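You operate a simulated robot arm through the tools that you are given. There is no shell and no other tool. Be economical: measure what you need, move in short steps, check, and stop when the job is done.

Carry out the task below with a simulated robot arm. There is one attempt and no reset: what you move stays moved.

TASK
Keep a Leaf sample in the jar and close the Leaf canister.
Fine: pour from the beaker to the jar's 100 line, none spilt, beaker back; teal dip tube into the rinse tank; orange stopper on the canister; the jar, the blue stopper, the levers, the other tubes and the canisters stay.

It is judged by the outcome, as a careful person would: the job done as asked, and still so three seconds after it is handed in. It fails if anything else is knocked over, pushed out of place, dropped, spilled or broken. A push-on lid holds only when it is set on centred and level and pressed home; a screw cap is set on level and turned clockwise until tight.

THE ROBOT
A 6-joint arm with a two-finger parallel gripper, fixed in place. Base frame: the origin is at the foot of the arm, x ahead of it, y to its left, z up. Lengths are in cm, angles in rad, forces in N, time in s.
With the tool pointing down near the work surface it reaches from about 10 to 62 cm from the base axis. Its first joint turns from -1.152 to 1.152 rad. Payload 2.9 kg.
The TCP is the grasp point between the finger pads, 3 cm short of the fingertips. In the tool frame z runs along the fingers and y along their closing line. The gripper opens to 11 cm. The fingers are 2 cm wide and 1 cm thick; the gripper's body (4.8 by 11.2 cm) begins 5.5 cm behind the TCP.
Orientation is that of the tool frame in the base frame, as a unit quaternion [w, x, y, z]. With the fingers straight down and closing along the base's y, the tool's x points along the base's -x, its y along +y and its z along -z.

THE INTERFACE
- The arm moves only by the tool move_arm. Its argument "plan" is a list of rows, each an object of numbers (a shift or turn left out is 0, a gripper value left out holds the last): "ax", "ay", "az": the turn, a rotation vector about the tool's x, y, z in rad; "dx", "dy", "dz": the shift along the tool's x, y, z in cm; "jaw": the gripper command, from -1 (shut) to 1 (fully open), values between in proportion. In form: [{"ax": .., "ay": .., "az": .., "dx": .., "dy": .., "dz": .., "jaw": ..}, ...]. A call has 1 to 8 rows; each row shifts and turns the commanded pose from where the row before left it, along the tool's axes as they then stand. A row lasts 0.2 s, in which the tool goes at most 5 cm and 0.15 rad; a call with a longer step from one row to the next is refused whole, and so is a gripper value outside its range. Where a pose cannot be reached the arm comes as near as it can. A force on the tool above 40 N (or 10 N above the force at the start of the call, whichever is more), or a blocked arm, ends the call early, and 0.2 s more pass. The fingers move at their own pace (about 10.8 cm/s each) and stop on an object; they squeeze with about 24 N. The grip force told is the motor's: it shows also when the fingers shut on nothing. Time passes only in rows, and 0.2 s behind the last, so rows that do not move let the fingers close. It gives the time, the measured TCP pose, the force on the tool (base axes), the opening and the grip force at its end, in the units of the frame above (readings bear some noise).
- Cameras (640 x 400 px; columns grow to the right, rows downward): "scene" is fixed at [7.23, 43.64, 140.22]; the picture's right is [-0.86, -0.52, 0.00], its down [-0.27, 0.45, -0.85] and it looks along [0.44, -0.73, -0.52] (base axes); focal length 325 px, centre (320, 200). "wrist" rides on the gripper at [7.2, 1.7, -10.3] in the tool frame; the picture's right is [-0.23, 0.97, 0.00], its down [-0.76, -0.18, -0.62] and it looks along [-0.61, -0.14, 0.78] (tool axes); focal length 222 px, centre (320, 200).
- capture(camera): a new picture of that camera. The clock stands still meanwhile.
- pixel_to_xyz(camera, pixels): for up to 12 pixels [column, row] of the newest picture of that camera ("zoom" is the newest enlarged one), the place [x, y, z] in the base frame of the surface seen there, good to about 0.3 cm, but the place of the scene camera against the robot may be out by one fixed shift of up to 2.5 cm in any direction. The clock stands still meanwhile.
- zoom(camera, box): a new picture of the part [left, top, right, bottom] of that camera's present view, enlarged. The clock stands still meanwhile.
- finish_job(): hands the job in; it is judged then, once.

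Keep the steps short. Do not move on a guess: measure, check each grasp and each placing, and mend mistakes. In all there are 80 turns and 34 pictures (those below and enlarged ones count). Leave the gripper open and the arm clear of the work at the hand-in unless told otherwise, and finish with a single line.

The tools are called after "Call:" as name(argument=value, ...) on one line, values as JSON. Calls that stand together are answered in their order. move_arm: Moves the arm, as the interface text tells. Its arguments: {"type":"object","properties":{"plan":{"type":"array"}},"required":["plan"]} The other tools are called the same way: capture (camera) takes a picture; pixel_to_xyz (camera, pixels) gives the place of the surface under pixels of a picture; zoom (camera, box) takes an enlarged picture of a part of a camera's view; finish_job () hands the job in.

At the start:

```text
time_s: 0.0
position: [34.45, -12.57, 110.38]
orientation: [0.0, 0.0, 1.0, 0.0]
wrist_force: [-0.1, 0.7, -0.5]
gripper_width: 10.98
gripper_force: 0.0
```

scene: 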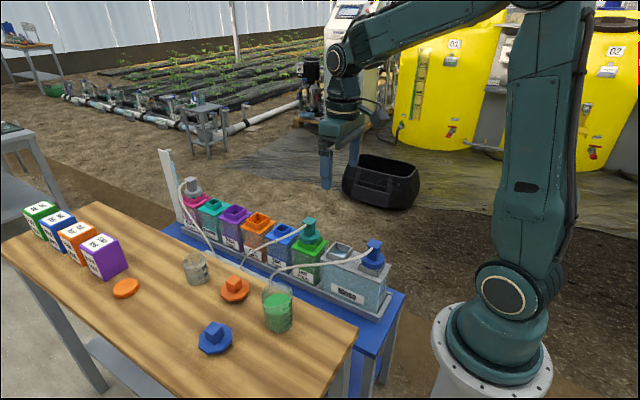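
wrist: 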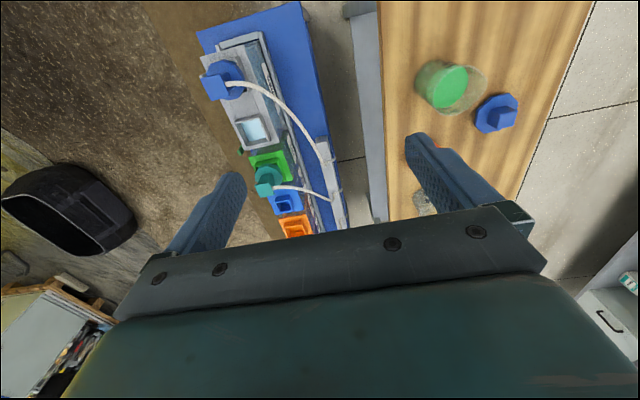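

I see a bench with the jar, beaker and stoppers, and a rack of canisters. I'll enlarge both areas to read the labels.

Call:
zoom(camera="scene", box=[150, 150, 400, 306])

Call:
zoom(camera="scene", box=[90, 230, 310, 368])

```text
2.56 times, centred on (275, 228) of scene
```

zoom: 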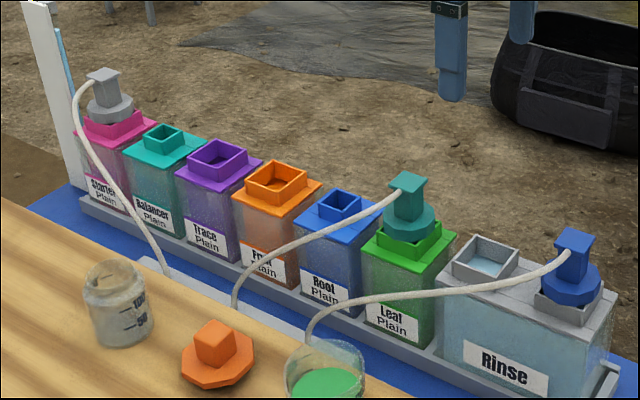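

```text
2.90 times, centred on (200, 299) of scene
```

zoom: 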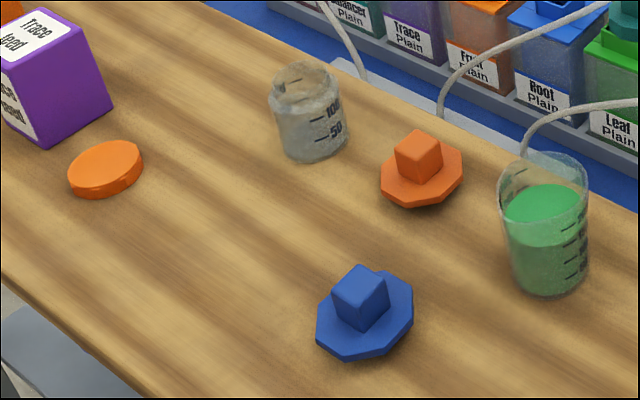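

Now I'll measure matching points in both views to find the scene camera's shift: rinse opening, teal tube head, blue stopper, and beaker.

Call:
pixel_to_xyz(camera="scene", pixels=[[198, 252], [195, 270], [235, 281], [235, 290], [278, 295], [277, 328], [213, 328], [310, 222], [309, 240], [338, 251], [310, 260], [125, 288]])

Call:
pixel_to_xyz(camera="wrist", pixels=[[448, 90], [420, 90], [500, 118], [510, 105], [253, 130], [265, 188], [262, 172], [272, 158], [220, 80], [242, 130], [237, 100], [222, 72]])

```text
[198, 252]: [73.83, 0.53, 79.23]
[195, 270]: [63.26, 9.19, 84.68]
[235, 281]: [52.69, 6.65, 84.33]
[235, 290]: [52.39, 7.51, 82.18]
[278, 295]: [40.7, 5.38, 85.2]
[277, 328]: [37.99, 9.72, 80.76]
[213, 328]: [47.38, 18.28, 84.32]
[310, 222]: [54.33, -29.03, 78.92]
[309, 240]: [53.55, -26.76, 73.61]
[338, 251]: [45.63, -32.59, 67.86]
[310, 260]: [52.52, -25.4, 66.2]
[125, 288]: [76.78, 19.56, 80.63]
```

```text
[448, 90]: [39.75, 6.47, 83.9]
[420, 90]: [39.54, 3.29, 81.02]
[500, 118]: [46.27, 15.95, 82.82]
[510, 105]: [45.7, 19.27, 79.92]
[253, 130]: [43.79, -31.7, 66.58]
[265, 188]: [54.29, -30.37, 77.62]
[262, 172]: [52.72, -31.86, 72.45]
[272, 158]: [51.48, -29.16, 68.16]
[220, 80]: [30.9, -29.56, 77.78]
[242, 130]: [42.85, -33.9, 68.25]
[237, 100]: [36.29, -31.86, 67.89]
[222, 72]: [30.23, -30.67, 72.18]
```

Benchtop is about z 79 and the scene camera is shifted by a centimetre or so. I'll move over the bench, well above it, for a closer wrist view.

Call:
move_arm(plan=[{"dx": -1.9, "dy": 4.2, "dz": 0.6}, {"dx": -1.9, "dy": 4.2, "dz": 0.6}, {"dx": -1.9, "dy": 4.2, "dz": 0.6}, {"dx": -1.9, "dy": 4.2, "dz": 0.6}, {"dx": -1.9, "dy": 4.2, "dz": 0.6}, {}])

Call:
capture(camera="wrist")

```text
time_s: 1.4
position: [43.92, 8.39, 107.35]
orientation: [0.0, 0.0, 1.0, 0.0]
wrist_force: [-1.0, -0.2, 0.1]
gripper_width: 11.01
gripper_force: 0.2
```

```text
29 pictures are left
```

wrist: 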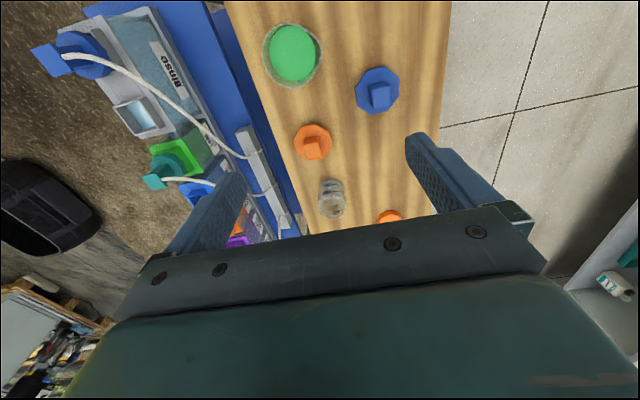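

The beaker (292,53), stopper (313,142), and jar (332,198) are all visible. I'll enlarge this and measure.

Call:
zoom(camera="wrist", box=[230, 0, 440, 235])

Call:
pixel_to_xyz(camera="wrist", pixels=[[292, 53], [264, 53], [320, 58], [292, 25], [292, 84], [314, 149], [313, 128], [297, 138], [330, 140], [331, 184], [332, 205], [343, 205]])

```text
1.70 times, centred on (335, 118) of wrist
```

zoom: 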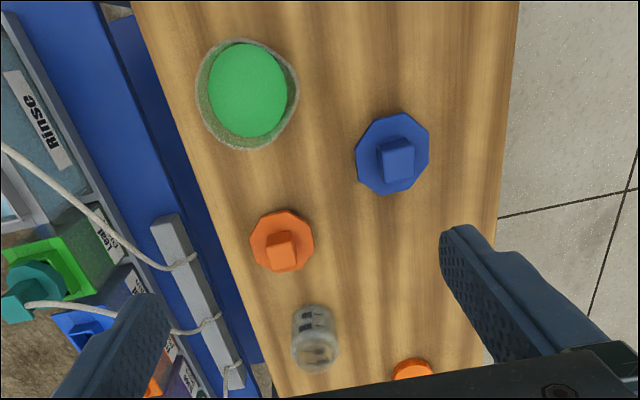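

```text
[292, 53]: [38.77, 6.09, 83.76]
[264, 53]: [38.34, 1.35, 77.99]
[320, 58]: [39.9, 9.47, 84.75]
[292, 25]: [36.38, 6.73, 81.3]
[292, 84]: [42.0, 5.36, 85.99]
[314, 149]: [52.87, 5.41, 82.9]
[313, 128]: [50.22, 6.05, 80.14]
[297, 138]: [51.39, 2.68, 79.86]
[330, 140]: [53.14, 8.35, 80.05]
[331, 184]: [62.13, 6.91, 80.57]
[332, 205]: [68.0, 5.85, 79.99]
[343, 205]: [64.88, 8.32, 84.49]
```

I want the beaker's lip and heights, and the jar's mouth. I'll enlarge both in the scene view.

Call:
zoom(camera="scene", box=[246, 272, 310, 340])

Call:
zoom(camera="scene", box=[170, 236, 260, 310])

```text
5.88 times, centred on (278, 306) of scene
```

zoom: 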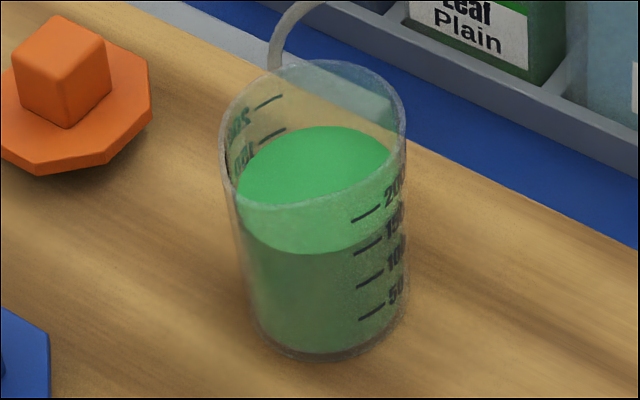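

```text
5.41 times, centred on (215, 273) of scene
```

zoom: 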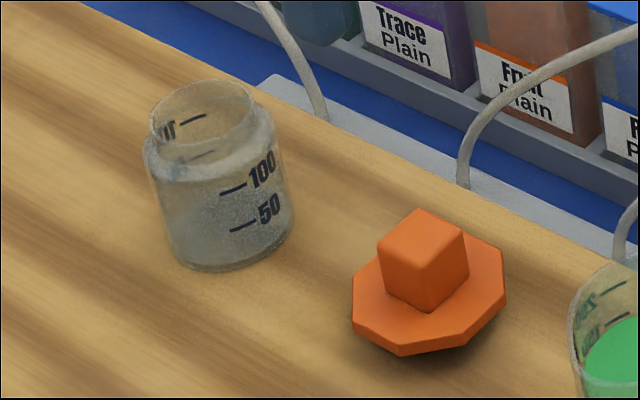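

The beaker is plain with no spout and holds about 160. The jar is empty with its 100 line near the shoulder. Measuring rims and bases next.

Call:
pixel_to_xyz(camera="scene", pixels=[[261.6, 297.5], [292.0, 294], [279.7, 306.8], [276.6, 283.3], [278, 332], [278, 334.5], [266, 326], [291, 326]])

Call:
pixel_to_xyz(camera="zoom", pixels=[[152, 122], [253, 104], [207, 142], [200, 83], [225, 267], [225, 278], [150, 155], [272, 130], [210, 178], [240, 188], [290, 222], [178, 250]])

Call:
pixel_to_xyz(camera="wrist", pixels=[[266, 40], [270, 30], [320, 45], [322, 62], [275, 80], [310, 84], [322, 180], [343, 188], [325, 215], [340, 215], [346, 200], [318, 200]])

```text
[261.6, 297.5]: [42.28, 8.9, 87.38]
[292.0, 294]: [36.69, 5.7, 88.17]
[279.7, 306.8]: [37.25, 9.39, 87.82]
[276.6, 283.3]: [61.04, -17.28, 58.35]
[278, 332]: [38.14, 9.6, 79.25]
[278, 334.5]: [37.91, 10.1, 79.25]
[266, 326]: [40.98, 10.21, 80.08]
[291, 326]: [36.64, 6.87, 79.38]
```

```text
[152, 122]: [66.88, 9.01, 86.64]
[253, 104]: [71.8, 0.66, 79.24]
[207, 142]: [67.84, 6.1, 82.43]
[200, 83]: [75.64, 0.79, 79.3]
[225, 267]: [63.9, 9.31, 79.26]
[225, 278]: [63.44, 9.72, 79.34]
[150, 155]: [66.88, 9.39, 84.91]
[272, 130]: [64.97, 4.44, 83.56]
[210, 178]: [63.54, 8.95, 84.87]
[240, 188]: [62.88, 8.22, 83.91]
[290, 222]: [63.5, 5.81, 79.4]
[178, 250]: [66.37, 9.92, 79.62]
```

```text
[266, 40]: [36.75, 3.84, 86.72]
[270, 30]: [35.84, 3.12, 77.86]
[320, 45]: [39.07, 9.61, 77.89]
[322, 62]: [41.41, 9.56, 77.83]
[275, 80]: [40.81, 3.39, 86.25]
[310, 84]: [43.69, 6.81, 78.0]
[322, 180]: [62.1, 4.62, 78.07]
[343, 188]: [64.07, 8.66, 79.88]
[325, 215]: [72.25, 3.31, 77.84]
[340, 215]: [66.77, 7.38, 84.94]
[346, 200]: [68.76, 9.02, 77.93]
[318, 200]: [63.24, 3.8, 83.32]
```

Wrist readings give bench z≈77.9, beaker axis ≈(39.1,6.1) with rim ≈86.5, and jar ≈(64.7,6.0) with rim ≈85.3. The scene camera is off by about (+0.3,+1.2,+1.3).

To pour, I want the fingers nearly horizontal with the camera above, so first I'll roll the tool half a turn up here.

Call:
move_arm(plan=[{"az": 0.149}, {"az": 0.149}, {"az": 0.149}, {"az": 0.149}, {"az": 0.149}, {"az": 0.149}, {"az": 0.149}, {"az": 0.149}])

Call:
move_arm(plan=[{"az": 0.149}, {"az": 0.149}, {"az": 0.149}, {"az": 0.149}, {"az": 0.149}, {"az": 0.149}, {"az": 0.149}, {"az": 0.149}])

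Call:
move_arm(plan=[{"az": 0.1515926, "dx": 0}, {"az": 0.149}, {"az": 0.149}, {"az": 0.149}, {"az": 0.149}, {}])

```text
time_s: 3.2
position: [44.05, 8.43, 107.35]
orientation: [0.0, 0.562, 0.827, 0.0]
wrist_force: [0.6, 0.2, 0.5]
gripper_width: 10.98
gripper_force: 0.0
```

```text
time_s: 5.0
position: [44.05, 8.43, 107.35]
orientation: [0.001, 0.93, 0.368, 0.001]
wrist_force: [0.0, -0.5, -0.3]
gripper_width: 11.01
gripper_force: 0.0
```

```text
refused: row 1 steps farther than a row can; nothing moved
```

The roll works. Finishing the remaining 0.758 rad.

Call:
move_arm(plan=[{"az": 0.12627}, {"az": 0.12627}, {"az": 0.12627}, {"az": 0.12627}, {"az": 0.12627}, {"az": 0.12627}, {}])

```text
time_s: 6.6
position: [46.83, -0.12, 110.91]
orientation: [0.025, 1.0, 0.013, -0.006]
wrist_force: [-0.2, 0.3, -0.5]
gripper_width: 11.0
gripper_force: 0.0
out of reach, approached as far as the arm can: row 4, 5, 6
```

It's at a wrist joint limit for this roll, so the TCP slid to y=0. A pour towards +y rolls back off that limit, so I'll keep this roll. Next I'll pitch the fingers up towards horizontal and see whether the pose becomes reachable.

Call:
move_arm(plan=[{"ay": 0.145, "az": -0.03}, {"ay": 0.145, "az": -0.03}, {"ay": 0.145}, {"ay": 0.145}, {"ay": 0.145}, {"ay": 0.145}, {"ay": 0.145}, {"ay": 0.145}])

```text
time_s: 8.4
position: [46.78, -0.95, 110.98]
orientation: [0.002, 0.838, 0.051, 0.543]
wrist_force: [0.6, 0.5, 0.1]
gripper_width: 11.0
gripper_force: 0.1
out of reach, approached as far as the arm can: row 3
```

Now pitched about 24° below horizontal, heading almost +x, with a 0.06 rad roll error. I'll move above the beaker at z≈98 and trim the roll.

Call:
move_arm(plan=[{"dx": -3.585, "dy": -2.1, "dz": -0.32}, {"dx": -3.585, "dy": -2.1, "dz": -0.32}, {"dx": -3.585, "dy": -2.1, "dz": -0.32}, {"dx": -3.585, "dy": -2.1, "dz": -0.32}, {"az": 0.061}, {}])

Call:
capture(camera="wrist")

```text
time_s: 9.8
position: [43.75, 1.93, 98.07]
orientation: [-0.018, 0.84, 0.028, 0.542]
wrist_force: [0.7, 0.2, 0.0]
gripper_width: 10.99
gripper_force: 0.1
out of reach, approached as far as the arm can: row 2, 3, 4, 5
```

```text
25 pictures are left
```

wrist: 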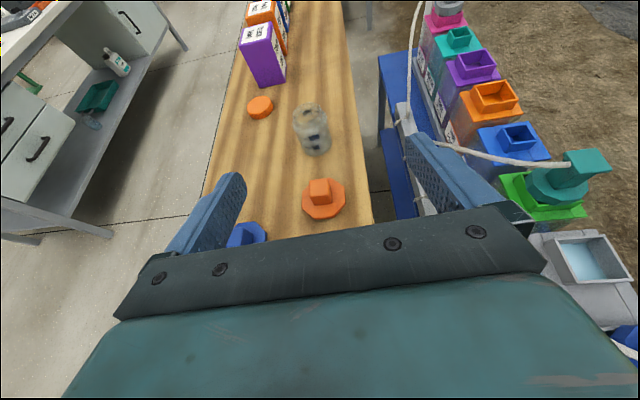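

The limit is that the heading must yaw at least as far as the base joint. I'll yaw the heading left by about 0.22 rad in a moment. First, this view shows the jar and stopper well, so I'll enlarge it and measure.

Call:
zoom(camera="wrist", box=[270, 85, 370, 225])

```text
2.86 times, centred on (320, 155) of wrist
```

zoom: 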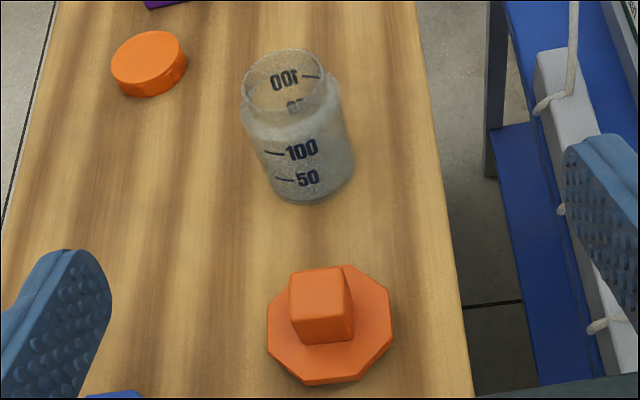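

Call:
pixel_to_xyz(camera="zoom", pixels=[[246, 88], [326, 80], [285, 111], [285, 51], [243, 112], [340, 100], [295, 128], [300, 200], [353, 165], [270, 185], [300, 215], [285, 80]])

Call:
pixel_to_xyz(camera="zoom", pixels=[[321, 282], [292, 271], [341, 268], [352, 315], [297, 320], [297, 340], [352, 340], [270, 340], [388, 330], [335, 380], [375, 375], [280, 380]])

```text
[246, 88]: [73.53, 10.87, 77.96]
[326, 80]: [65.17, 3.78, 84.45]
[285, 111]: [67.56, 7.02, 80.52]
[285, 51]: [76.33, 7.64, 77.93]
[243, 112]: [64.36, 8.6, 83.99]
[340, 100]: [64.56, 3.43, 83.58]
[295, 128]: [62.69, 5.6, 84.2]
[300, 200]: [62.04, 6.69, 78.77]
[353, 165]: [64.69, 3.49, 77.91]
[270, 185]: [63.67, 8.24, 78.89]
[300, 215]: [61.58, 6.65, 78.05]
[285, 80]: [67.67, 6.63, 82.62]
```

```text
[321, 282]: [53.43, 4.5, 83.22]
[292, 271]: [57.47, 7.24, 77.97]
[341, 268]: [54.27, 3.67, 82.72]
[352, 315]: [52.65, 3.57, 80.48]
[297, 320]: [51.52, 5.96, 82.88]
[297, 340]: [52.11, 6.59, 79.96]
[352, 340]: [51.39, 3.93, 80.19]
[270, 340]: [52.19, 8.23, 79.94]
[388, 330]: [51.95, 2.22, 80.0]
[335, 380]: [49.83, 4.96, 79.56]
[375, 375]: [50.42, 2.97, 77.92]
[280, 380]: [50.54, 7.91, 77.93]
```

Jar centre ≈(64.6,6.0), outer mouth radius ≈2, rim ≈85.4. Stopper ≈(52.6,5.2) with knob top at 83. Now I'll yaw the heading left by 0.22.

Call:
move_arm(plan=[{"ax": 0.1, "az": -0.045}, {"ax": 0.1, "az": -0.045}, {}])

```text
time_s: 10.6
position: [44.05, 1.91, 98.02]
orientation: [-0.074, 0.833, 0.117, 0.536]
wrist_force: [-0.4, 0.5, 0.2]
gripper_width: 11.01
gripper_force: 0.1
```

Level now, with heading yaw 0.277. Moving above the beaker at (39.1,6.1,95).

Call:
move_arm(plan=[{"dx": -2.105, "dy": -2.7, "dz": -1.02}, {"dx": -2.105, "dy": -2.7, "dz": -1.02}, {}])

Call:
capture(camera="wrist")

```text
time_s: 11.4
position: [43.38, 6.28, 94.89]
orientation: [-0.074, 0.832, 0.118, 0.537]
wrist_force: [-0.2, 0.3, 0.3]
gripper_width: 10.99
gripper_force: 0.1
out of reach, approached as far as the arm can: row 1, 2
```

```text
23 pictures are left
```

wrist: 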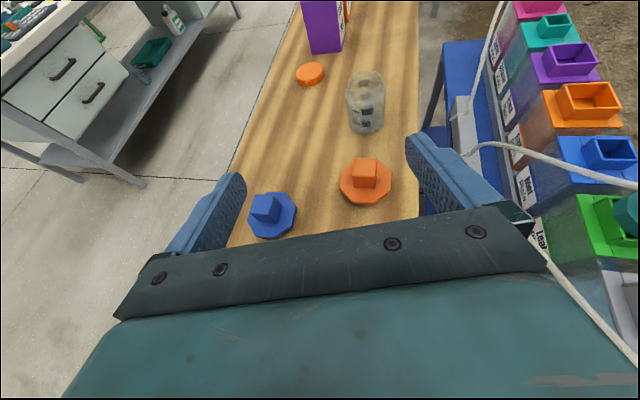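

The arm can't retract past x≈43 with this heading, so I'll yaw the heading further left by 0.6, which puts the wrist at a larger radius. Everything below stays clear at z 95.

Call:
move_arm(plan=[{"ax": 0.1092, "az": -0.0498}, {"ax": 0.1092, "az": -0.0498}, {"ax": 0.1092, "az": -0.0498}, {"ax": 0.1092, "az": -0.0498}, {"ax": 0.1092, "az": -0.0498}, {}])

```text
time_s: 12.8
position: [43.28, 6.18, 94.95]
orientation: [-0.23, 0.76, 0.36, 0.489]
wrist_force: [0.1, 0.5, -0.4]
gripper_width: 11.01
gripper_force: 0.1
```

Pose reached with heading yaw 0.88 and level. Now over the beaker at z 91, then I'll check whether it's centred between the fingers.

Call:
move_arm(plan=[{"dx": -2.355, "dy": -1.595, "dz": -0.415}, {"dx": -2.355, "dy": -1.595, "dz": -0.415}, {}])

Call:
capture(camera="wrist")

Call:
zoom(camera="scene", box=[180, 180, 460, 355])

```text
time_s: 13.6
position: [39.19, 6.11, 90.99]
orientation: [-0.23, 0.76, 0.359, 0.491]
wrist_force: [0.0, -0.6, 0.6]
gripper_width: 10.99
gripper_force: 0.1
```

```text
22 pictures are left
```

wrist: 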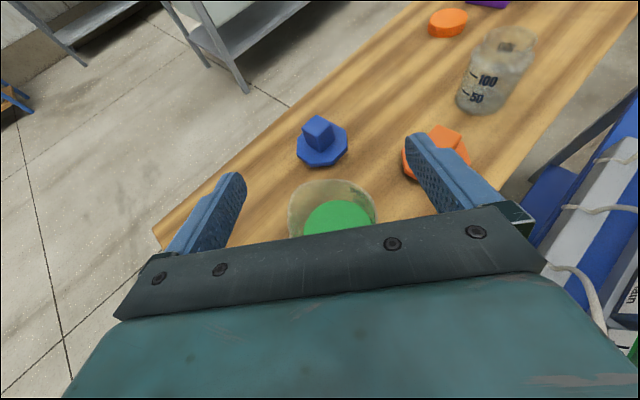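

```text
2.29 times, centred on (320, 268) of scene
```

zoom: 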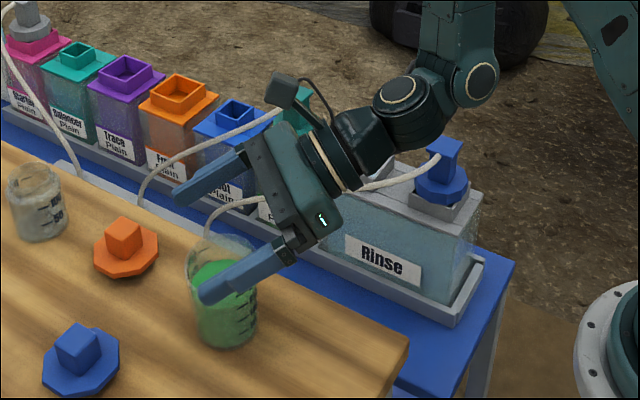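

The beaker appears between the open fingers. I'll measure its rim from this nearer view.

Call:
pixel_to_xyz(camera="wrist", pixels=[[290, 208], [375, 212], [335, 181], [312, 185], [360, 187], [292, 200], [373, 204], [340, 220]])

```text
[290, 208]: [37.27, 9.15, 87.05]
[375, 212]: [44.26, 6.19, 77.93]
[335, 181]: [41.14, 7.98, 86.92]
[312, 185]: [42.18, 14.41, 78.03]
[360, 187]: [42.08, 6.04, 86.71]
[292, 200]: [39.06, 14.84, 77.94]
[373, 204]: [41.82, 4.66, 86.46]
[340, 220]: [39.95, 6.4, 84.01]
```

The rim fits a circle centred (38.95,6.15), radius 3.2, which matches. I'll descend straight to z 82.5, fingers open.

Call:
move_arm(plan=[{"dx": -1.94, "dy": -0.04, "dz": 0.87, "jaw": 1}, {"dx": -1.94, "dy": -0.04, "dz": 0.87}, {"dx": -1.94, "dy": -0.04, "dz": 0.87}, {"dx": -1.94, "dy": -0.04, "dz": 0.87}, {}])

Call:
zoom(camera="scene", box=[220, 240, 340, 350])

```text
time_s: 14.8
position: [39.1, 6.12, 82.47]
orientation: [-0.229, 0.76, 0.359, 0.49]
wrist_force: [0.3, 0.3, -0.4]
gripper_width: 10.99
gripper_force: 0.0
```

```text
3.64 times, centred on (280, 295) of scene
```

zoom: 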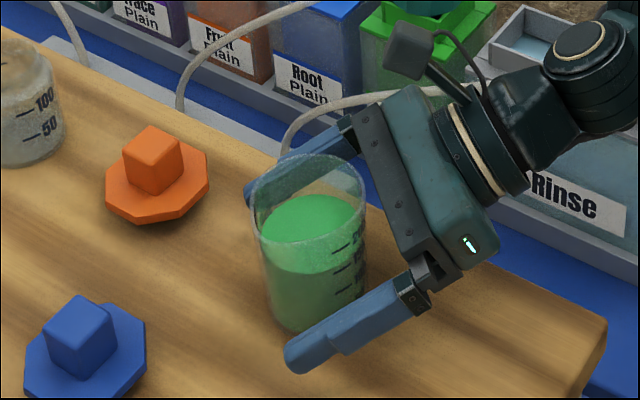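

The beaker stands between the fingers. Closing in stages.

Call:
move_arm(plan=[{"jaw": 0.4}, {"jaw": 0.25}, {"jaw": 0.15}, {"jaw": 0.0}, {"jaw": -0.3}, {}])

```text
time_s: 16.2
position: [39.06, 6.2, 82.62]
orientation: [-0.23, 0.76, 0.36, 0.49]
wrist_force: [0.2, 0.6, 0.5]
gripper_width: 6.36
gripper_force: 24.1
```

Gripped at width 6.36, force 24 N. Lifting gently and checking.

Call:
move_arm(plan=[{"dx": 0.45, "dz": -0.21}, {"dx": 0.91, "dz": -0.41}, {"dx": 1.82, "dz": -0.83}, {"dx": 1.82, "dz": -0.83}, {"dx": 1.82, "dz": -0.83}, {"dx": 1.82, "dz": -0.83}, {"dx": 0.91, "dz": -0.41}, {}])

Call:
capture(camera="wrist")

```text
time_s: 18.0
position: [39.11, 6.22, 92.89]
orientation: [-0.228, 0.761, 0.358, 0.49]
wrist_force: [0.2, -0.3, -2.5]
gripper_width: 6.48
gripper_force: 23.8
```

```text
19 pictures are left
```

wrist: 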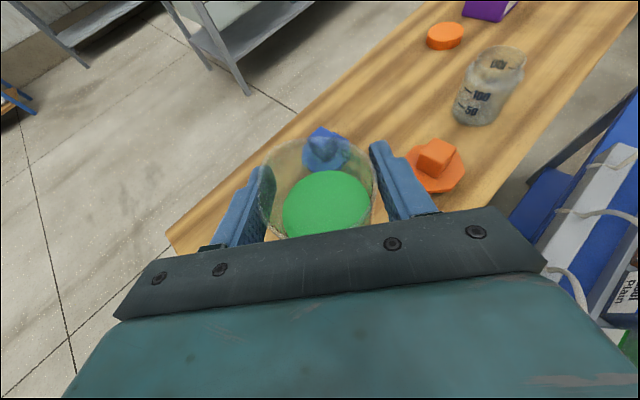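

Held firmly and level. I'll carry it high (bottom ≥88, clear of everything) to a spot beside the jar, about (69,2.4,95), to test the reach.

Call:
move_arm(plan=[{"dx": 0.53, "dy": 1.6, "dz": 0.86}, {"dx": 1.07, "dy": 3.19, "dz": 1.72}, {"dx": 1.07, "dy": 3.19, "dz": 1.72}, {"dx": 1.07, "dy": 3.19, "dz": 1.72}, {"dx": 1.07, "dy": 3.19, "dz": 1.72}, {"dx": 1.07, "dy": 3.19, "dz": 1.72}, {"dx": 1.07, "dy": 3.19, "dz": 1.72}, {"dx": 0.53, "dy": 1.6, "dz": 0.86}])

```text
time_s: 19.8
position: [65.26, 3.01, 94.81]
orientation: [-0.229, 0.761, 0.357, 0.49]
wrist_force: [-0.3, 0.2, -2.0]
gripper_width: 6.48
gripper_force: 23.6
```

Within reach. I'll move to beside the jar at (69,2.4,93) and tilt to 35° while still high; pouring should only begin at about 42°.

Call:
move_arm(plan=[{"dx": -0.43, "dy": 1.62, "dz": 1.23}, {"dx": -0.43, "dy": 1.62, "dz": 1.23}, {"ax": -0.0507, "az": -0.1108}, {"ax": -0.0507, "az": -0.1108}, {"ax": -0.0507, "az": -0.1108}, {"ax": -0.0507, "az": -0.1108}, {"ax": -0.0507, "az": -0.1108}, {}])

Call:
zoom(camera="scene", box=[130, 180, 290, 300])

```text
time_s: 21.6
position: [68.85, 2.2, 92.93]
orientation: [0.01, 0.656, 0.49, 0.573]
wrist_force: [0.2, 0.0, -1.9]
gripper_width: 6.47
gripper_force: 23.8
```

```text
3.33 times, centred on (210, 240) of scene
```

zoom: 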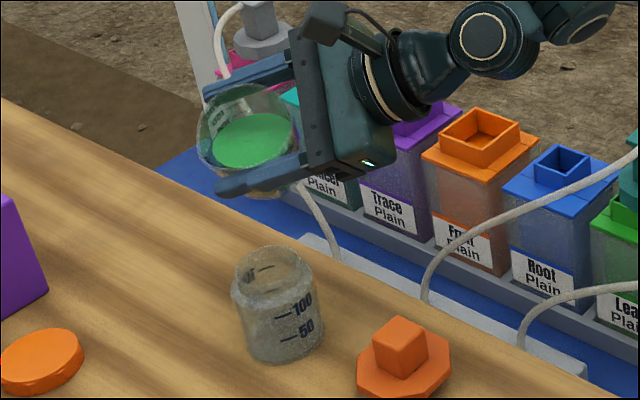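

Tilted 35° without spilling, and the lip points at the jar. Lowering 4 cm to pouring height.

Call:
move_arm(plan=[{"dx": -1.425, "dy": -1.17, "dz": 0.78}, {"dx": -1.425, "dy": -1.17, "dz": 0.78}, {}])

Call:
capture(camera="wrist")

```text
time_s: 22.4
position: [68.9, 2.52, 88.96]
orientation: [0.011, 0.656, 0.489, 0.575]
wrist_force: [0.1, -0.1, -1.5]
gripper_width: 6.48
gripper_force: 23.9
```

```text
17 pictures are left
```

wrist: 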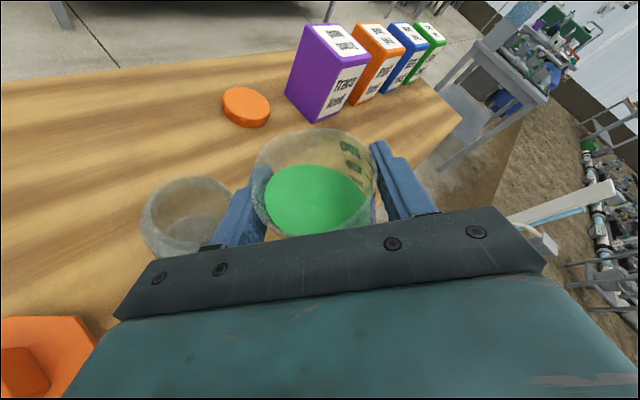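

The jar mouth is visible at (190,215). I'll measure its rim and the beaker's lip for alignment.

Call:
pixel_to_xyz(camera="wrist", pixels=[[148, 205], [195, 179], [215, 182], [150, 225], [160, 245], [230, 197], [190, 215], [262, 170], [256, 190], [280, 140], [264, 215], [310, 190]])

```text
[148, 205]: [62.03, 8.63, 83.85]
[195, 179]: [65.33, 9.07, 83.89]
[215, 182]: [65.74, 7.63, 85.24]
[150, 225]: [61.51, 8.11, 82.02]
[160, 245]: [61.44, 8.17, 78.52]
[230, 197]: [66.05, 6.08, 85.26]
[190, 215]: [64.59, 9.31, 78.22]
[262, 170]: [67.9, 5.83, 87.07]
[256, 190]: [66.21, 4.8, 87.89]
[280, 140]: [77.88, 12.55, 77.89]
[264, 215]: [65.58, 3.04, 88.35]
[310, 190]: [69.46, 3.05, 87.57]
```

Readings of the beaker look lower than expected, so I'll check from the scene camera that the beaker hasn't slipped.

Call:
zoom(camera="scene", box=[150, 190, 260, 300])

```text
3.64 times, centred on (205, 245) of scene
```

zoom: 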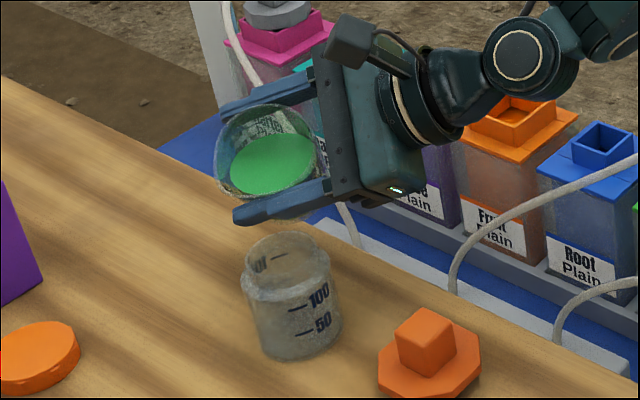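

Call:
pixel_to_xyz(camera="zoom", pixels=[[270, 165], [290, 155], [250, 175], [316, 160], [262, 198], [225, 175], [280, 190], [290, 205], [262, 120], [245, 265], [330, 262], [285, 233]])

```text
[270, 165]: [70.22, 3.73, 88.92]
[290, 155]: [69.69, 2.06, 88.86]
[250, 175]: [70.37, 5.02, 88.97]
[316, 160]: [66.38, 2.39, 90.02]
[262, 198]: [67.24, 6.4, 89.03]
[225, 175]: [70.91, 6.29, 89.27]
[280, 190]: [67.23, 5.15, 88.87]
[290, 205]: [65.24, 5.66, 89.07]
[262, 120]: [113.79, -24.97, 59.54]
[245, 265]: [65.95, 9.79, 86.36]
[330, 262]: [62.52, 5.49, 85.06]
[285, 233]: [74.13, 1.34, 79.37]
```

The fingertip projects exactly where it should, but the beaker has slid about 3 cm down in the grip and the left finger is now right under the lip. Pouring would hit the finger, so I won't pour. I'll go back up, level the beaker, return it, and re-grip lower.

Call:
move_arm(plan=[{"dx": 1.425, "dy": 1.17, "dz": -0.78}, {"dx": 1.425, "dy": 1.17, "dz": -0.78}, {"ax": 0.0507, "az": 0.1108}, {"ax": 0.0507, "az": 0.1108}, {"ax": 0.0507, "az": 0.1108}, {"ax": 0.0507, "az": 0.1108}, {"ax": 0.0507, "az": 0.1108}, {}])

Call:
move_arm(plan=[{"dx": -0.1, "dy": -2.42, "dz": -1.66}, {"dx": -1.07, "dy": -4.0, "dz": -2.2}, {"dx": -1.07, "dy": -4.0, "dz": -2.2}, {"dx": -1.07, "dy": -4.0, "dz": -2.2}, {"dx": -1.07, "dy": -4.0, "dz": -2.2}, {"dx": -1.07, "dy": -4.0, "dz": -2.2}, {"dx": -0.53, "dy": -1.6, "dz": -0.86}, {}])

```text
time_s: 24.2
position: [68.86, 2.26, 93.08]
orientation: [-0.229, 0.761, 0.358, 0.49]
wrist_force: [-0.8, 0.7, -2.0]
gripper_width: 6.49
gripper_force: 23.7
```

```text
time_s: 26.0
position: [40.94, 6.11, 93.26]
orientation: [-0.229, 0.761, 0.358, 0.49]
wrist_force: [0.1, -0.2, -1.7]
gripper_width: 6.48
gripper_force: 24.4
```

Back over the original spot. Lowering to just above the expected contact (TCP ≈85.5), then easing down while watching the force.

Call:
move_arm(plan=[{"dx": -2.06, "dy": -0.51, "dz": 0.5}, {"dx": -2.06, "dy": -0.51, "dz": 0.5}, {"dx": -2.06, "dy": -0.51, "dz": 0.5}, {}])

Call:
move_arm(plan=[{"dx": -0.364, "dz": 0.166}, {"dx": -0.364, "dz": 0.166}, {}])

Call:
zoom(camera="scene", box=[220, 240, 340, 350])

```text
time_s: 27.0
position: [39.01, 6.16, 86.91]
orientation: [-0.228, 0.761, 0.358, 0.49]
wrist_force: [-0.4, -0.5, -2.6]
gripper_width: 6.5
gripper_force: 24.1
```

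```text
time_s: 27.8
position: [39.01, 6.26, 86.2]
orientation: [-0.228, 0.761, 0.358, 0.49]
wrist_force: [0.3, 0.1, -2.2]
gripper_width: 6.51
gripper_force: 24.4
```

```text
3.64 times, centred on (280, 295) of scene
```

zoom: 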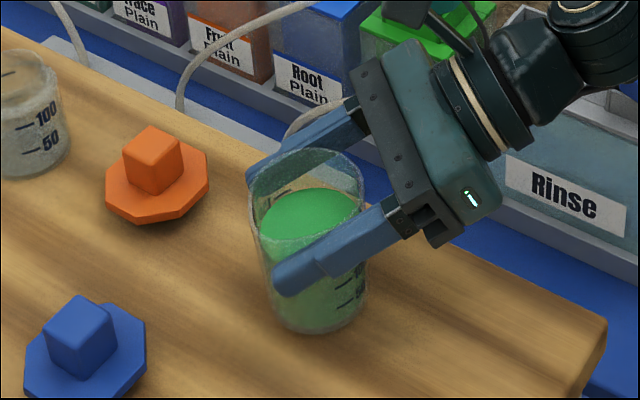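

The beaker now looks just above its old spot, with the near finger high on its wall. Easing down to contact.

Call:
move_arm(plan=[{"dx": -0.182, "dz": 0.083}, {"dx": -0.182, "dz": 0.083}, {}])

Call:
move_arm(plan=[{"dx": -0.182, "dz": 0.083}, {"dx": -0.182, "dz": 0.083}, {}])

```text
time_s: 28.6
position: [38.91, 6.22, 85.83]
orientation: [-0.229, 0.76, 0.359, 0.49]
wrist_force: [0.4, 0.1, -2.4]
gripper_width: 6.46
gripper_force: 24.4
```

```text
time_s: 29.4
position: [39.1, 6.31, 85.53]
orientation: [-0.228, 0.76, 0.357, 0.492]
wrist_force: [1.2, -2.2, 13.8]
gripper_width: 6.49
gripper_force: 24.3
```

Contact at 13.8 N, so the beaker is standing. I'll relax slightly, open, then go down to z≈80.7 for a lower grip.

Call:
move_arm(plan=[{"dx": 0.14, "dz": -0.06}, {"jaw": 0.3}, {"jaw": 0.5}, {"jaw": 0.9}, {}])

Call:
move_arm(plan=[{"dx": -1.08, "dz": 0.49}, {"dx": -1.08, "dz": 0.49}, {"dx": -1.08, "dz": 0.49}, {"dx": -1.08, "dz": 0.49}, {}])

Call:
capture(camera="wrist")

```text
time_s: 30.6
position: [39.01, 6.14, 85.48]
orientation: [-0.229, 0.761, 0.359, 0.49]
wrist_force: [-0.4, -0.2, -1.0]
gripper_width: 10.42
gripper_force: 0.0
```

```text
time_s: 31.8
position: [39.02, 6.13, 80.7]
orientation: [-0.229, 0.761, 0.36, 0.489]
wrist_force: [0.0, -0.3, 0.0]
gripper_width: 10.43
gripper_force: 0.1
```

```text
14 pictures are left
```

wrist: 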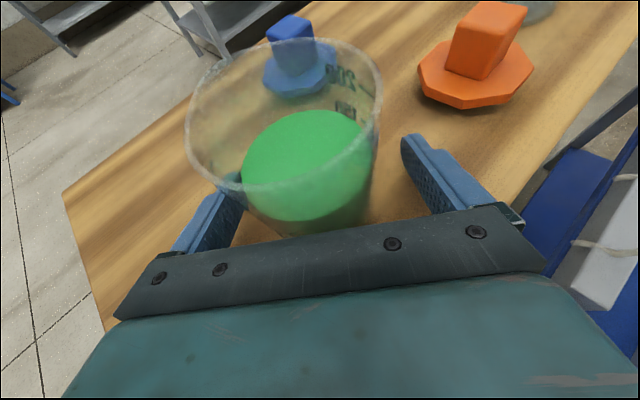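

The beaker stands and is clearly tapered. Measuring its rim and centre now.

Call:
pixel_to_xyz(camera="wrist", pixels=[[190, 110], [280, 40], [378, 90], [240, 187], [330, 180], [305, 160], [220, 60], [375, 130]])

```text
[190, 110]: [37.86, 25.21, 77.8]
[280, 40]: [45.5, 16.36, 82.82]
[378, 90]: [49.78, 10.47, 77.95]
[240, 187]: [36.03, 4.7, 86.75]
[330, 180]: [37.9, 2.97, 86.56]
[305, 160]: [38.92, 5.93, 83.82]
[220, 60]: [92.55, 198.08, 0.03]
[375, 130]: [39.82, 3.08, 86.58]
```

Centre is still (38.9,6.1), rim 86.6. Closing fully with a longer settle, then a slow 1 cm lift.

Call:
move_arm(plan=[{"jaw": 0.4}, {"jaw": 0.25}, {"jaw": 0.1}, {"jaw": -1}, {}, {}, {}, {}])

Call:
move_arm(plan=[{"dx": 0.18, "dz": -0.083}, {"dx": 0.27, "dz": -0.124}, {"dx": 0.46, "dz": -0.207}, {"dx": 0.46, "dz": -0.207}, {"dx": 0.46, "dz": -0.207}, {}])

Call:
capture(camera="wrist")

```text
time_s: 33.6
position: [38.98, 6.18, 80.75]
orientation: [-0.23, 0.76, 0.359, 0.49]
wrist_force: [0.2, -0.6, 1.1]
gripper_width: 6.3
gripper_force: 24.0
```

```text
time_s: 35.0
position: [38.94, 6.25, 82.75]
orientation: [-0.23, 0.761, 0.36, 0.489]
wrist_force: [0.2, -0.6, -2.6]
gripper_width: 6.27
gripper_force: 23.7
```

```text
13 pictures are left
```

wrist: 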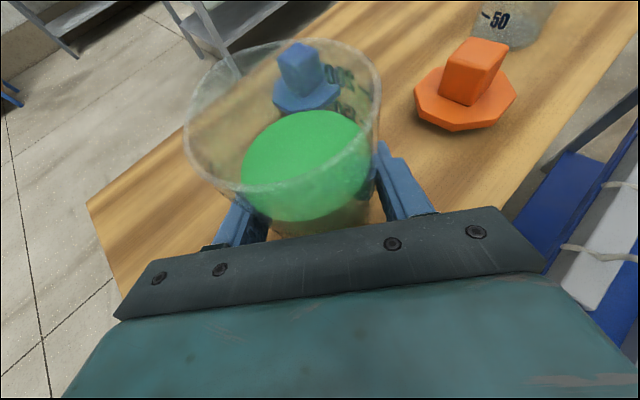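

No slip this time: same view, width 6.27. The rim is now 5.9 cm above the TCP. Lifting gently to z≈92.

Call:
move_arm(plan=[{"dx": 0.45, "dz": -0.207}, {"dx": 0.91, "dz": -0.414}, {"dx": 1.36, "dz": -0.62}, {"dx": 1.36, "dz": -0.62}, {"dx": 1.36, "dz": -0.62}, {"dx": 1.36, "dz": -0.62}, {"dx": 0.91, "dz": -0.414}, {"dx": 0.45, "dz": -0.207}])

Call:
move_arm(plan=[{"dx": 0.2, "dy": 0.8, "dz": 0.43}, {"dx": 0.4, "dy": 1.6, "dz": 0.86}, {"dx": 0.67, "dy": 2.7, "dz": 1.45}, {"dx": 0.67, "dy": 2.7, "dz": 1.45}, {"dx": 0.67, "dy": 2.7, "dz": 1.45}, {"dx": 0.67, "dy": 2.7, "dz": 1.45}, {"dx": 0.67, "dy": 2.7, "dz": 1.45}, {"dx": 0.67, "dy": 2.7, "dz": 1.45}])

```text
time_s: 36.8
position: [38.98, 6.18, 91.82]
orientation: [-0.229, 0.761, 0.359, 0.49]
wrist_force: [-0.3, 0.2, -2.4]
gripper_width: 6.29
gripper_force: 24.1
```

```text
time_s: 38.6
position: [60.35, 2.85, 91.77]
orientation: [-0.229, 0.761, 0.358, 0.49]
wrist_force: [0.1, 0.8, -2.6]
gripper_width: 6.28
gripper_force: 24.3
```

Width is steady. Next, to (69.8,1.75,92.5), with the first 28° of tilt.

Call:
move_arm(plan=[{"dx": 0.69, "dy": 2.0, "dz": 1.1}, {"dx": 0.69, "dy": 2.0, "dz": 1.1}, {"dx": 0.69, "dy": 2.0, "dz": 1.1}, {"dx": 0.69, "dy": 2.0, "dz": 1.1}, {"ax": -0.0507, "az": -0.1108}, {"ax": -0.0507, "az": -0.1108}, {"ax": -0.0507, "az": -0.1108}, {"ax": -0.0507, "az": -0.1108}])

Call:
move_arm(plan=[{"ax": -0.0507, "az": -0.1108}, {}])

```text
time_s: 40.4
position: [69.74, 1.75, 92.53]
orientation: [-0.038, 0.682, 0.467, 0.562]
wrist_force: [0.5, -0.6, -1.3]
gripper_width: 6.3
gripper_force: 23.7
```

```text
time_s: 41.0
position: [69.73, 1.72, 92.51]
orientation: [0.01, 0.656, 0.489, 0.575]
wrist_force: [0.7, 0.3, -2.2]
gripper_width: 6.28
gripper_force: 24.1
```

At 35°, steady. Lowering 5.7 cm and checking alignment.

Call:
move_arm(plan=[{"dx": -1.41, "dy": -1.09, "dz": 0.65}, {"dx": -1.41, "dy": -1.09, "dz": 0.65}, {"dx": -1.41, "dy": -1.09, "dz": 0.65}, {}])

Call:
zoom(camera="scene", box=[150, 190, 260, 300])

```text
time_s: 42.0
position: [69.69, 1.65, 86.83]
orientation: [0.011, 0.656, 0.489, 0.575]
wrist_force: [-0.7, 0.4, -2.5]
gripper_width: 6.27
gripper_force: 24.4
```

```text
3.64 times, centred on (205, 245) of scene
```

zoom: 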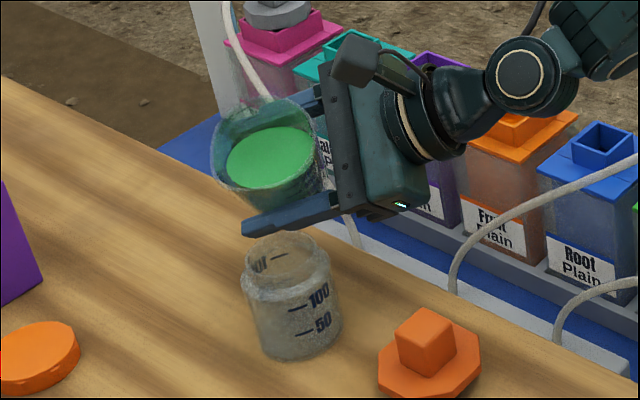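

The lip is now clear above the finger. Measuring lip, liquid and jar mouth.

Call:
pixel_to_xyz(camera="zoom", pixels=[[270, 155], [245, 170], [240, 183], [255, 187], [270, 186], [290, 183], [214, 150], [318, 140], [245, 262], [328, 255], [285, 275], [280, 238]])

```text
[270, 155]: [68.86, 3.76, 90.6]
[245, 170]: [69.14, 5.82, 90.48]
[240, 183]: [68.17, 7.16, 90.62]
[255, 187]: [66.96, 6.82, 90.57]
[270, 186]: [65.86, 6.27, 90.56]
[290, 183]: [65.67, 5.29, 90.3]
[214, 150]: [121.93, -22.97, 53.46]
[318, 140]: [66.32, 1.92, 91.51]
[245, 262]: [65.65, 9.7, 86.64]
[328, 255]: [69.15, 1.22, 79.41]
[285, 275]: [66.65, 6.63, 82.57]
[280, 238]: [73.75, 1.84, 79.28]
```

Liquid level agrees with no slip. By kinematics the lip is at (65.0,5.5,89.8), nearly over the jar centre (64.7,6.2). I'll shift 0.3 forward and 1 cm down, then tilt to 41°.

Call:
move_arm(plan=[{"dx": -0.62, "dy": -0.57, "dz": 0.62}, {"ax": -0.0218, "az": -0.0477}, {"ax": -0.0218, "az": -0.0477}, {}])

Call:
capture(camera="wrist")

```text
time_s: 43.0
position: [70.07, 1.97, 85.85]
orientation: [0.051, 0.631, 0.507, 0.584]
wrist_force: [-0.8, -1.9, -2.4]
gripper_width: 6.29
gripper_force: 24.4
```

```text
11 pictures are left
```

wrist: 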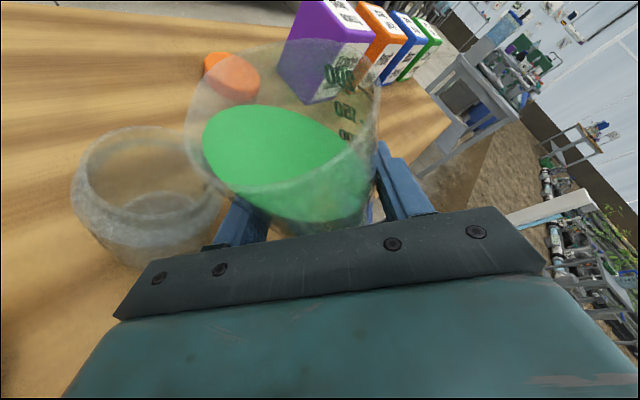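

A close view of the jar: its mouth seems centred near (148,170), a bit further from the lip than I computed. I'll measure its rim here.

Call:
zoom(camera="wrist", box=[50, 90, 250, 290])

Call:
pixel_to_xyz(camera="wrist", pixels=[[84, 180], [90, 160], [115, 135], [150, 129], [175, 133], [77, 205], [100, 208], [130, 213], [150, 250], [90, 230], [160, 270], [130, 220]])

```text
2.00 times, centred on (150, 190) of wrist
```

zoom: 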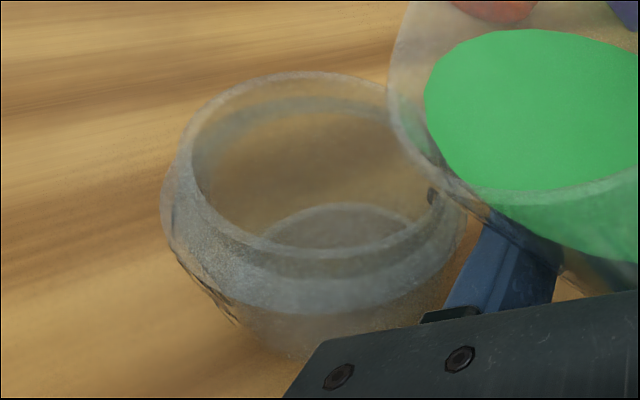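

```text
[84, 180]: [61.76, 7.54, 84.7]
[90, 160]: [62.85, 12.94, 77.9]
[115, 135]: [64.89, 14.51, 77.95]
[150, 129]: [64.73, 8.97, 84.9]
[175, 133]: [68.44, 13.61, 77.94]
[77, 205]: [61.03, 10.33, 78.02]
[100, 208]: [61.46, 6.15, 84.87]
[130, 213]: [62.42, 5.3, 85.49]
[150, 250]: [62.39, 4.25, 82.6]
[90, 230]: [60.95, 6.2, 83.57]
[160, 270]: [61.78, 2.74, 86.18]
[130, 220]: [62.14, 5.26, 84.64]
```

The jar reads about 1 cm from my earlier estimate, and there's a slight side force. I need to know whether the jar was touched, so I'll take the same scene crop as before to compare.

Call:
zoom(camera="scene", box=[150, 190, 260, 300])

```text
3.64 times, centred on (205, 245) of scene
```

zoom: 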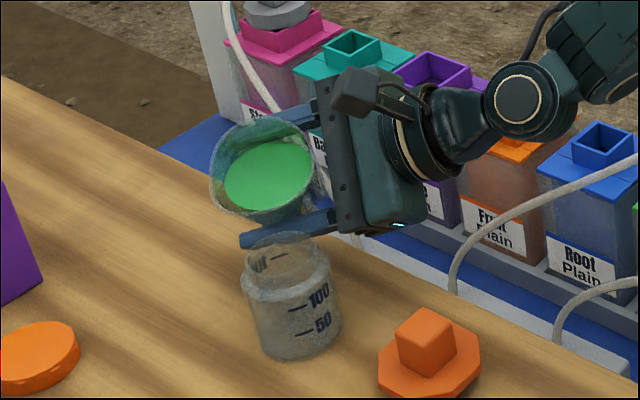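

The jar is exactly where it was. Close-range wrist rays put its mouth centre at ≈(63.9,6.8), so the lip is 1.5 cm short. I'll raise 1 cm, move 1 cm towards the jar, then tilt slowly to 45°.

Call:
move_arm(plan=[{"dx": 0.64, "dy": -0.05, "dz": -0.29}, {"dx": 0.64, "dy": -0.05, "dz": -0.29}, {}, {"ax": -0.0145, "az": -0.0318}, {}, {"ax": -0.0145, "az": -0.0318}, {}, {}])

Call:
capture(camera="wrist")

```text
time_s: 44.8
position: [69.24, 2.57, 86.8]
orientation: [0.079, 0.615, 0.518, 0.589]
wrist_force: [-0.2, -0.4, -2.8]
gripper_width: 6.25
gripper_force: 24.0
```

```text
8 pictures are left
```

wrist: 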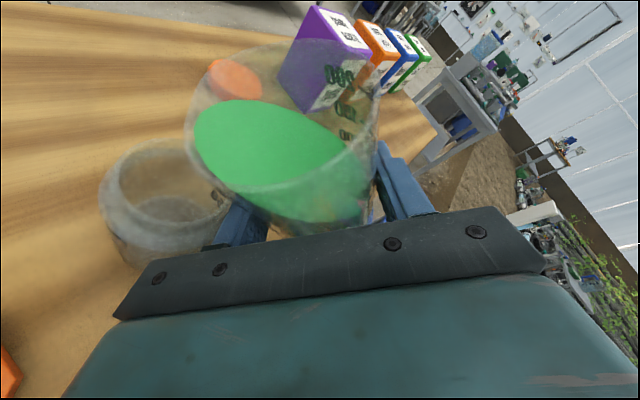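

The liquid is now right at the lip, with mouth and lip aligned (lip offset 6.6 against jar offset 6.8). Tilting 1° per row through 8°, then checking that it all lands in the jar.

Call:
move_arm(plan=[{"ax": -0.00725, "az": -0.01585}, {"ax": -0.00725, "az": -0.01585}, {"ax": -0.00725, "az": -0.01585}, {"ax": -0.00725, "az": -0.01585}, {"ax": -0.00725, "az": -0.01585}, {"ax": -0.00725, "az": -0.01585}, {}, {}])

Call:
zoom(camera="scene", box=[170, 215, 240, 290])

```text
time_s: 46.6
position: [69.34, 2.55, 86.88]
orientation: [0.12, 0.587, 0.534, 0.597]
wrist_force: [-0.1, 0.3, -1.8]
gripper_width: 6.27
gripper_force: 24.2
```

```text
5.33 times, centred on (205, 252) of scene
```

zoom: 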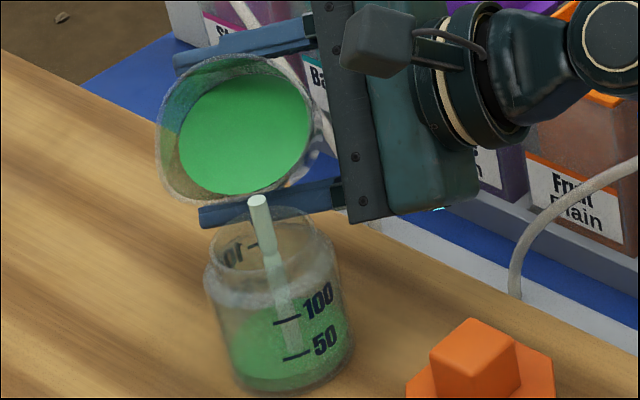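

The stream falls cleanly into the mouth. I'll measure the level and mark heights on this picture, and then let the flow finish at this tilt.

Call:
pixel_to_xyz(camera="zoom", pixels=[[250, 330], [310, 325], [265, 345], [240, 350], [288, 320], [295, 356], [260, 320], [300, 350], [277, 321], [285, 358], [255, 375], [270, 310]])

Call:
move_arm(plan=[{}, {}, {}, {}, {}, {}, {}, {}])

Call:
zoom(camera="scene", box=[185, 240, 235, 292])

```text
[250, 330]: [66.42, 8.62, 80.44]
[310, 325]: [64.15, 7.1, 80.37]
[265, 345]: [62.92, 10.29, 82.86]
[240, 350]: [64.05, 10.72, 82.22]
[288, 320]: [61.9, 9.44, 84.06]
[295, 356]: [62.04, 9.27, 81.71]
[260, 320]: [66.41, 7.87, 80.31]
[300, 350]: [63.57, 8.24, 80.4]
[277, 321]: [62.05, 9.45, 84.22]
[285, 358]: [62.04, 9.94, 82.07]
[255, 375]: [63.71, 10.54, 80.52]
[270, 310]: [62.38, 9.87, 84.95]
```

```text
time_s: 48.4
position: [69.23, 2.58, 86.81]
orientation: [0.12, 0.588, 0.534, 0.596]
wrist_force: [-0.4, 0.6, -3.0]
gripper_width: 6.25
gripper_force: 24.0
```

```text
7.69 times, centred on (210, 266) of scene
```

zoom: 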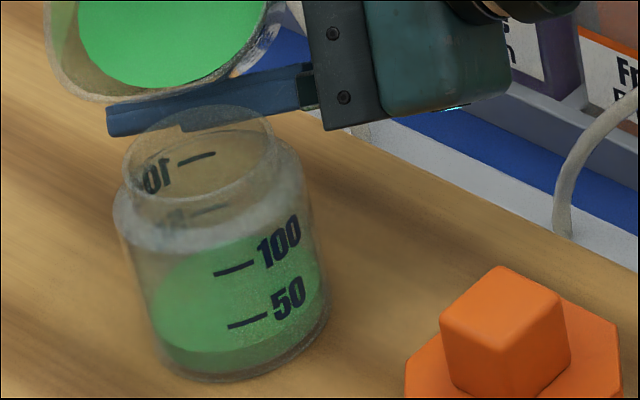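

Flow has stopped at 51°. Marks read (scene z): 100 ≈84.15, 50 ≈81.9. Measuring the settled level.

Call:
pixel_to_xyz(camera="zoom", pixels=[[180, 280], [200, 300], [180, 320], [220, 300], [200, 330], [240, 300], [235, 268], [248, 321], [225, 272], [235, 325], [200, 360], [290, 285]])

```text
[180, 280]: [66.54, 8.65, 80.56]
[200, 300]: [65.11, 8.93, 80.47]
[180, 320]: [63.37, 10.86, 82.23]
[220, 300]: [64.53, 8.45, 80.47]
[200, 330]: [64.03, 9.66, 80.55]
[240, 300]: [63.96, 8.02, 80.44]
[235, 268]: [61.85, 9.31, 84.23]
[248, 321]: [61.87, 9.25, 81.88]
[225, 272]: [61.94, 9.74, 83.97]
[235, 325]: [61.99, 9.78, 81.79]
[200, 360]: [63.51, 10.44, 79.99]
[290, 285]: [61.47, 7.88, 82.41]
```

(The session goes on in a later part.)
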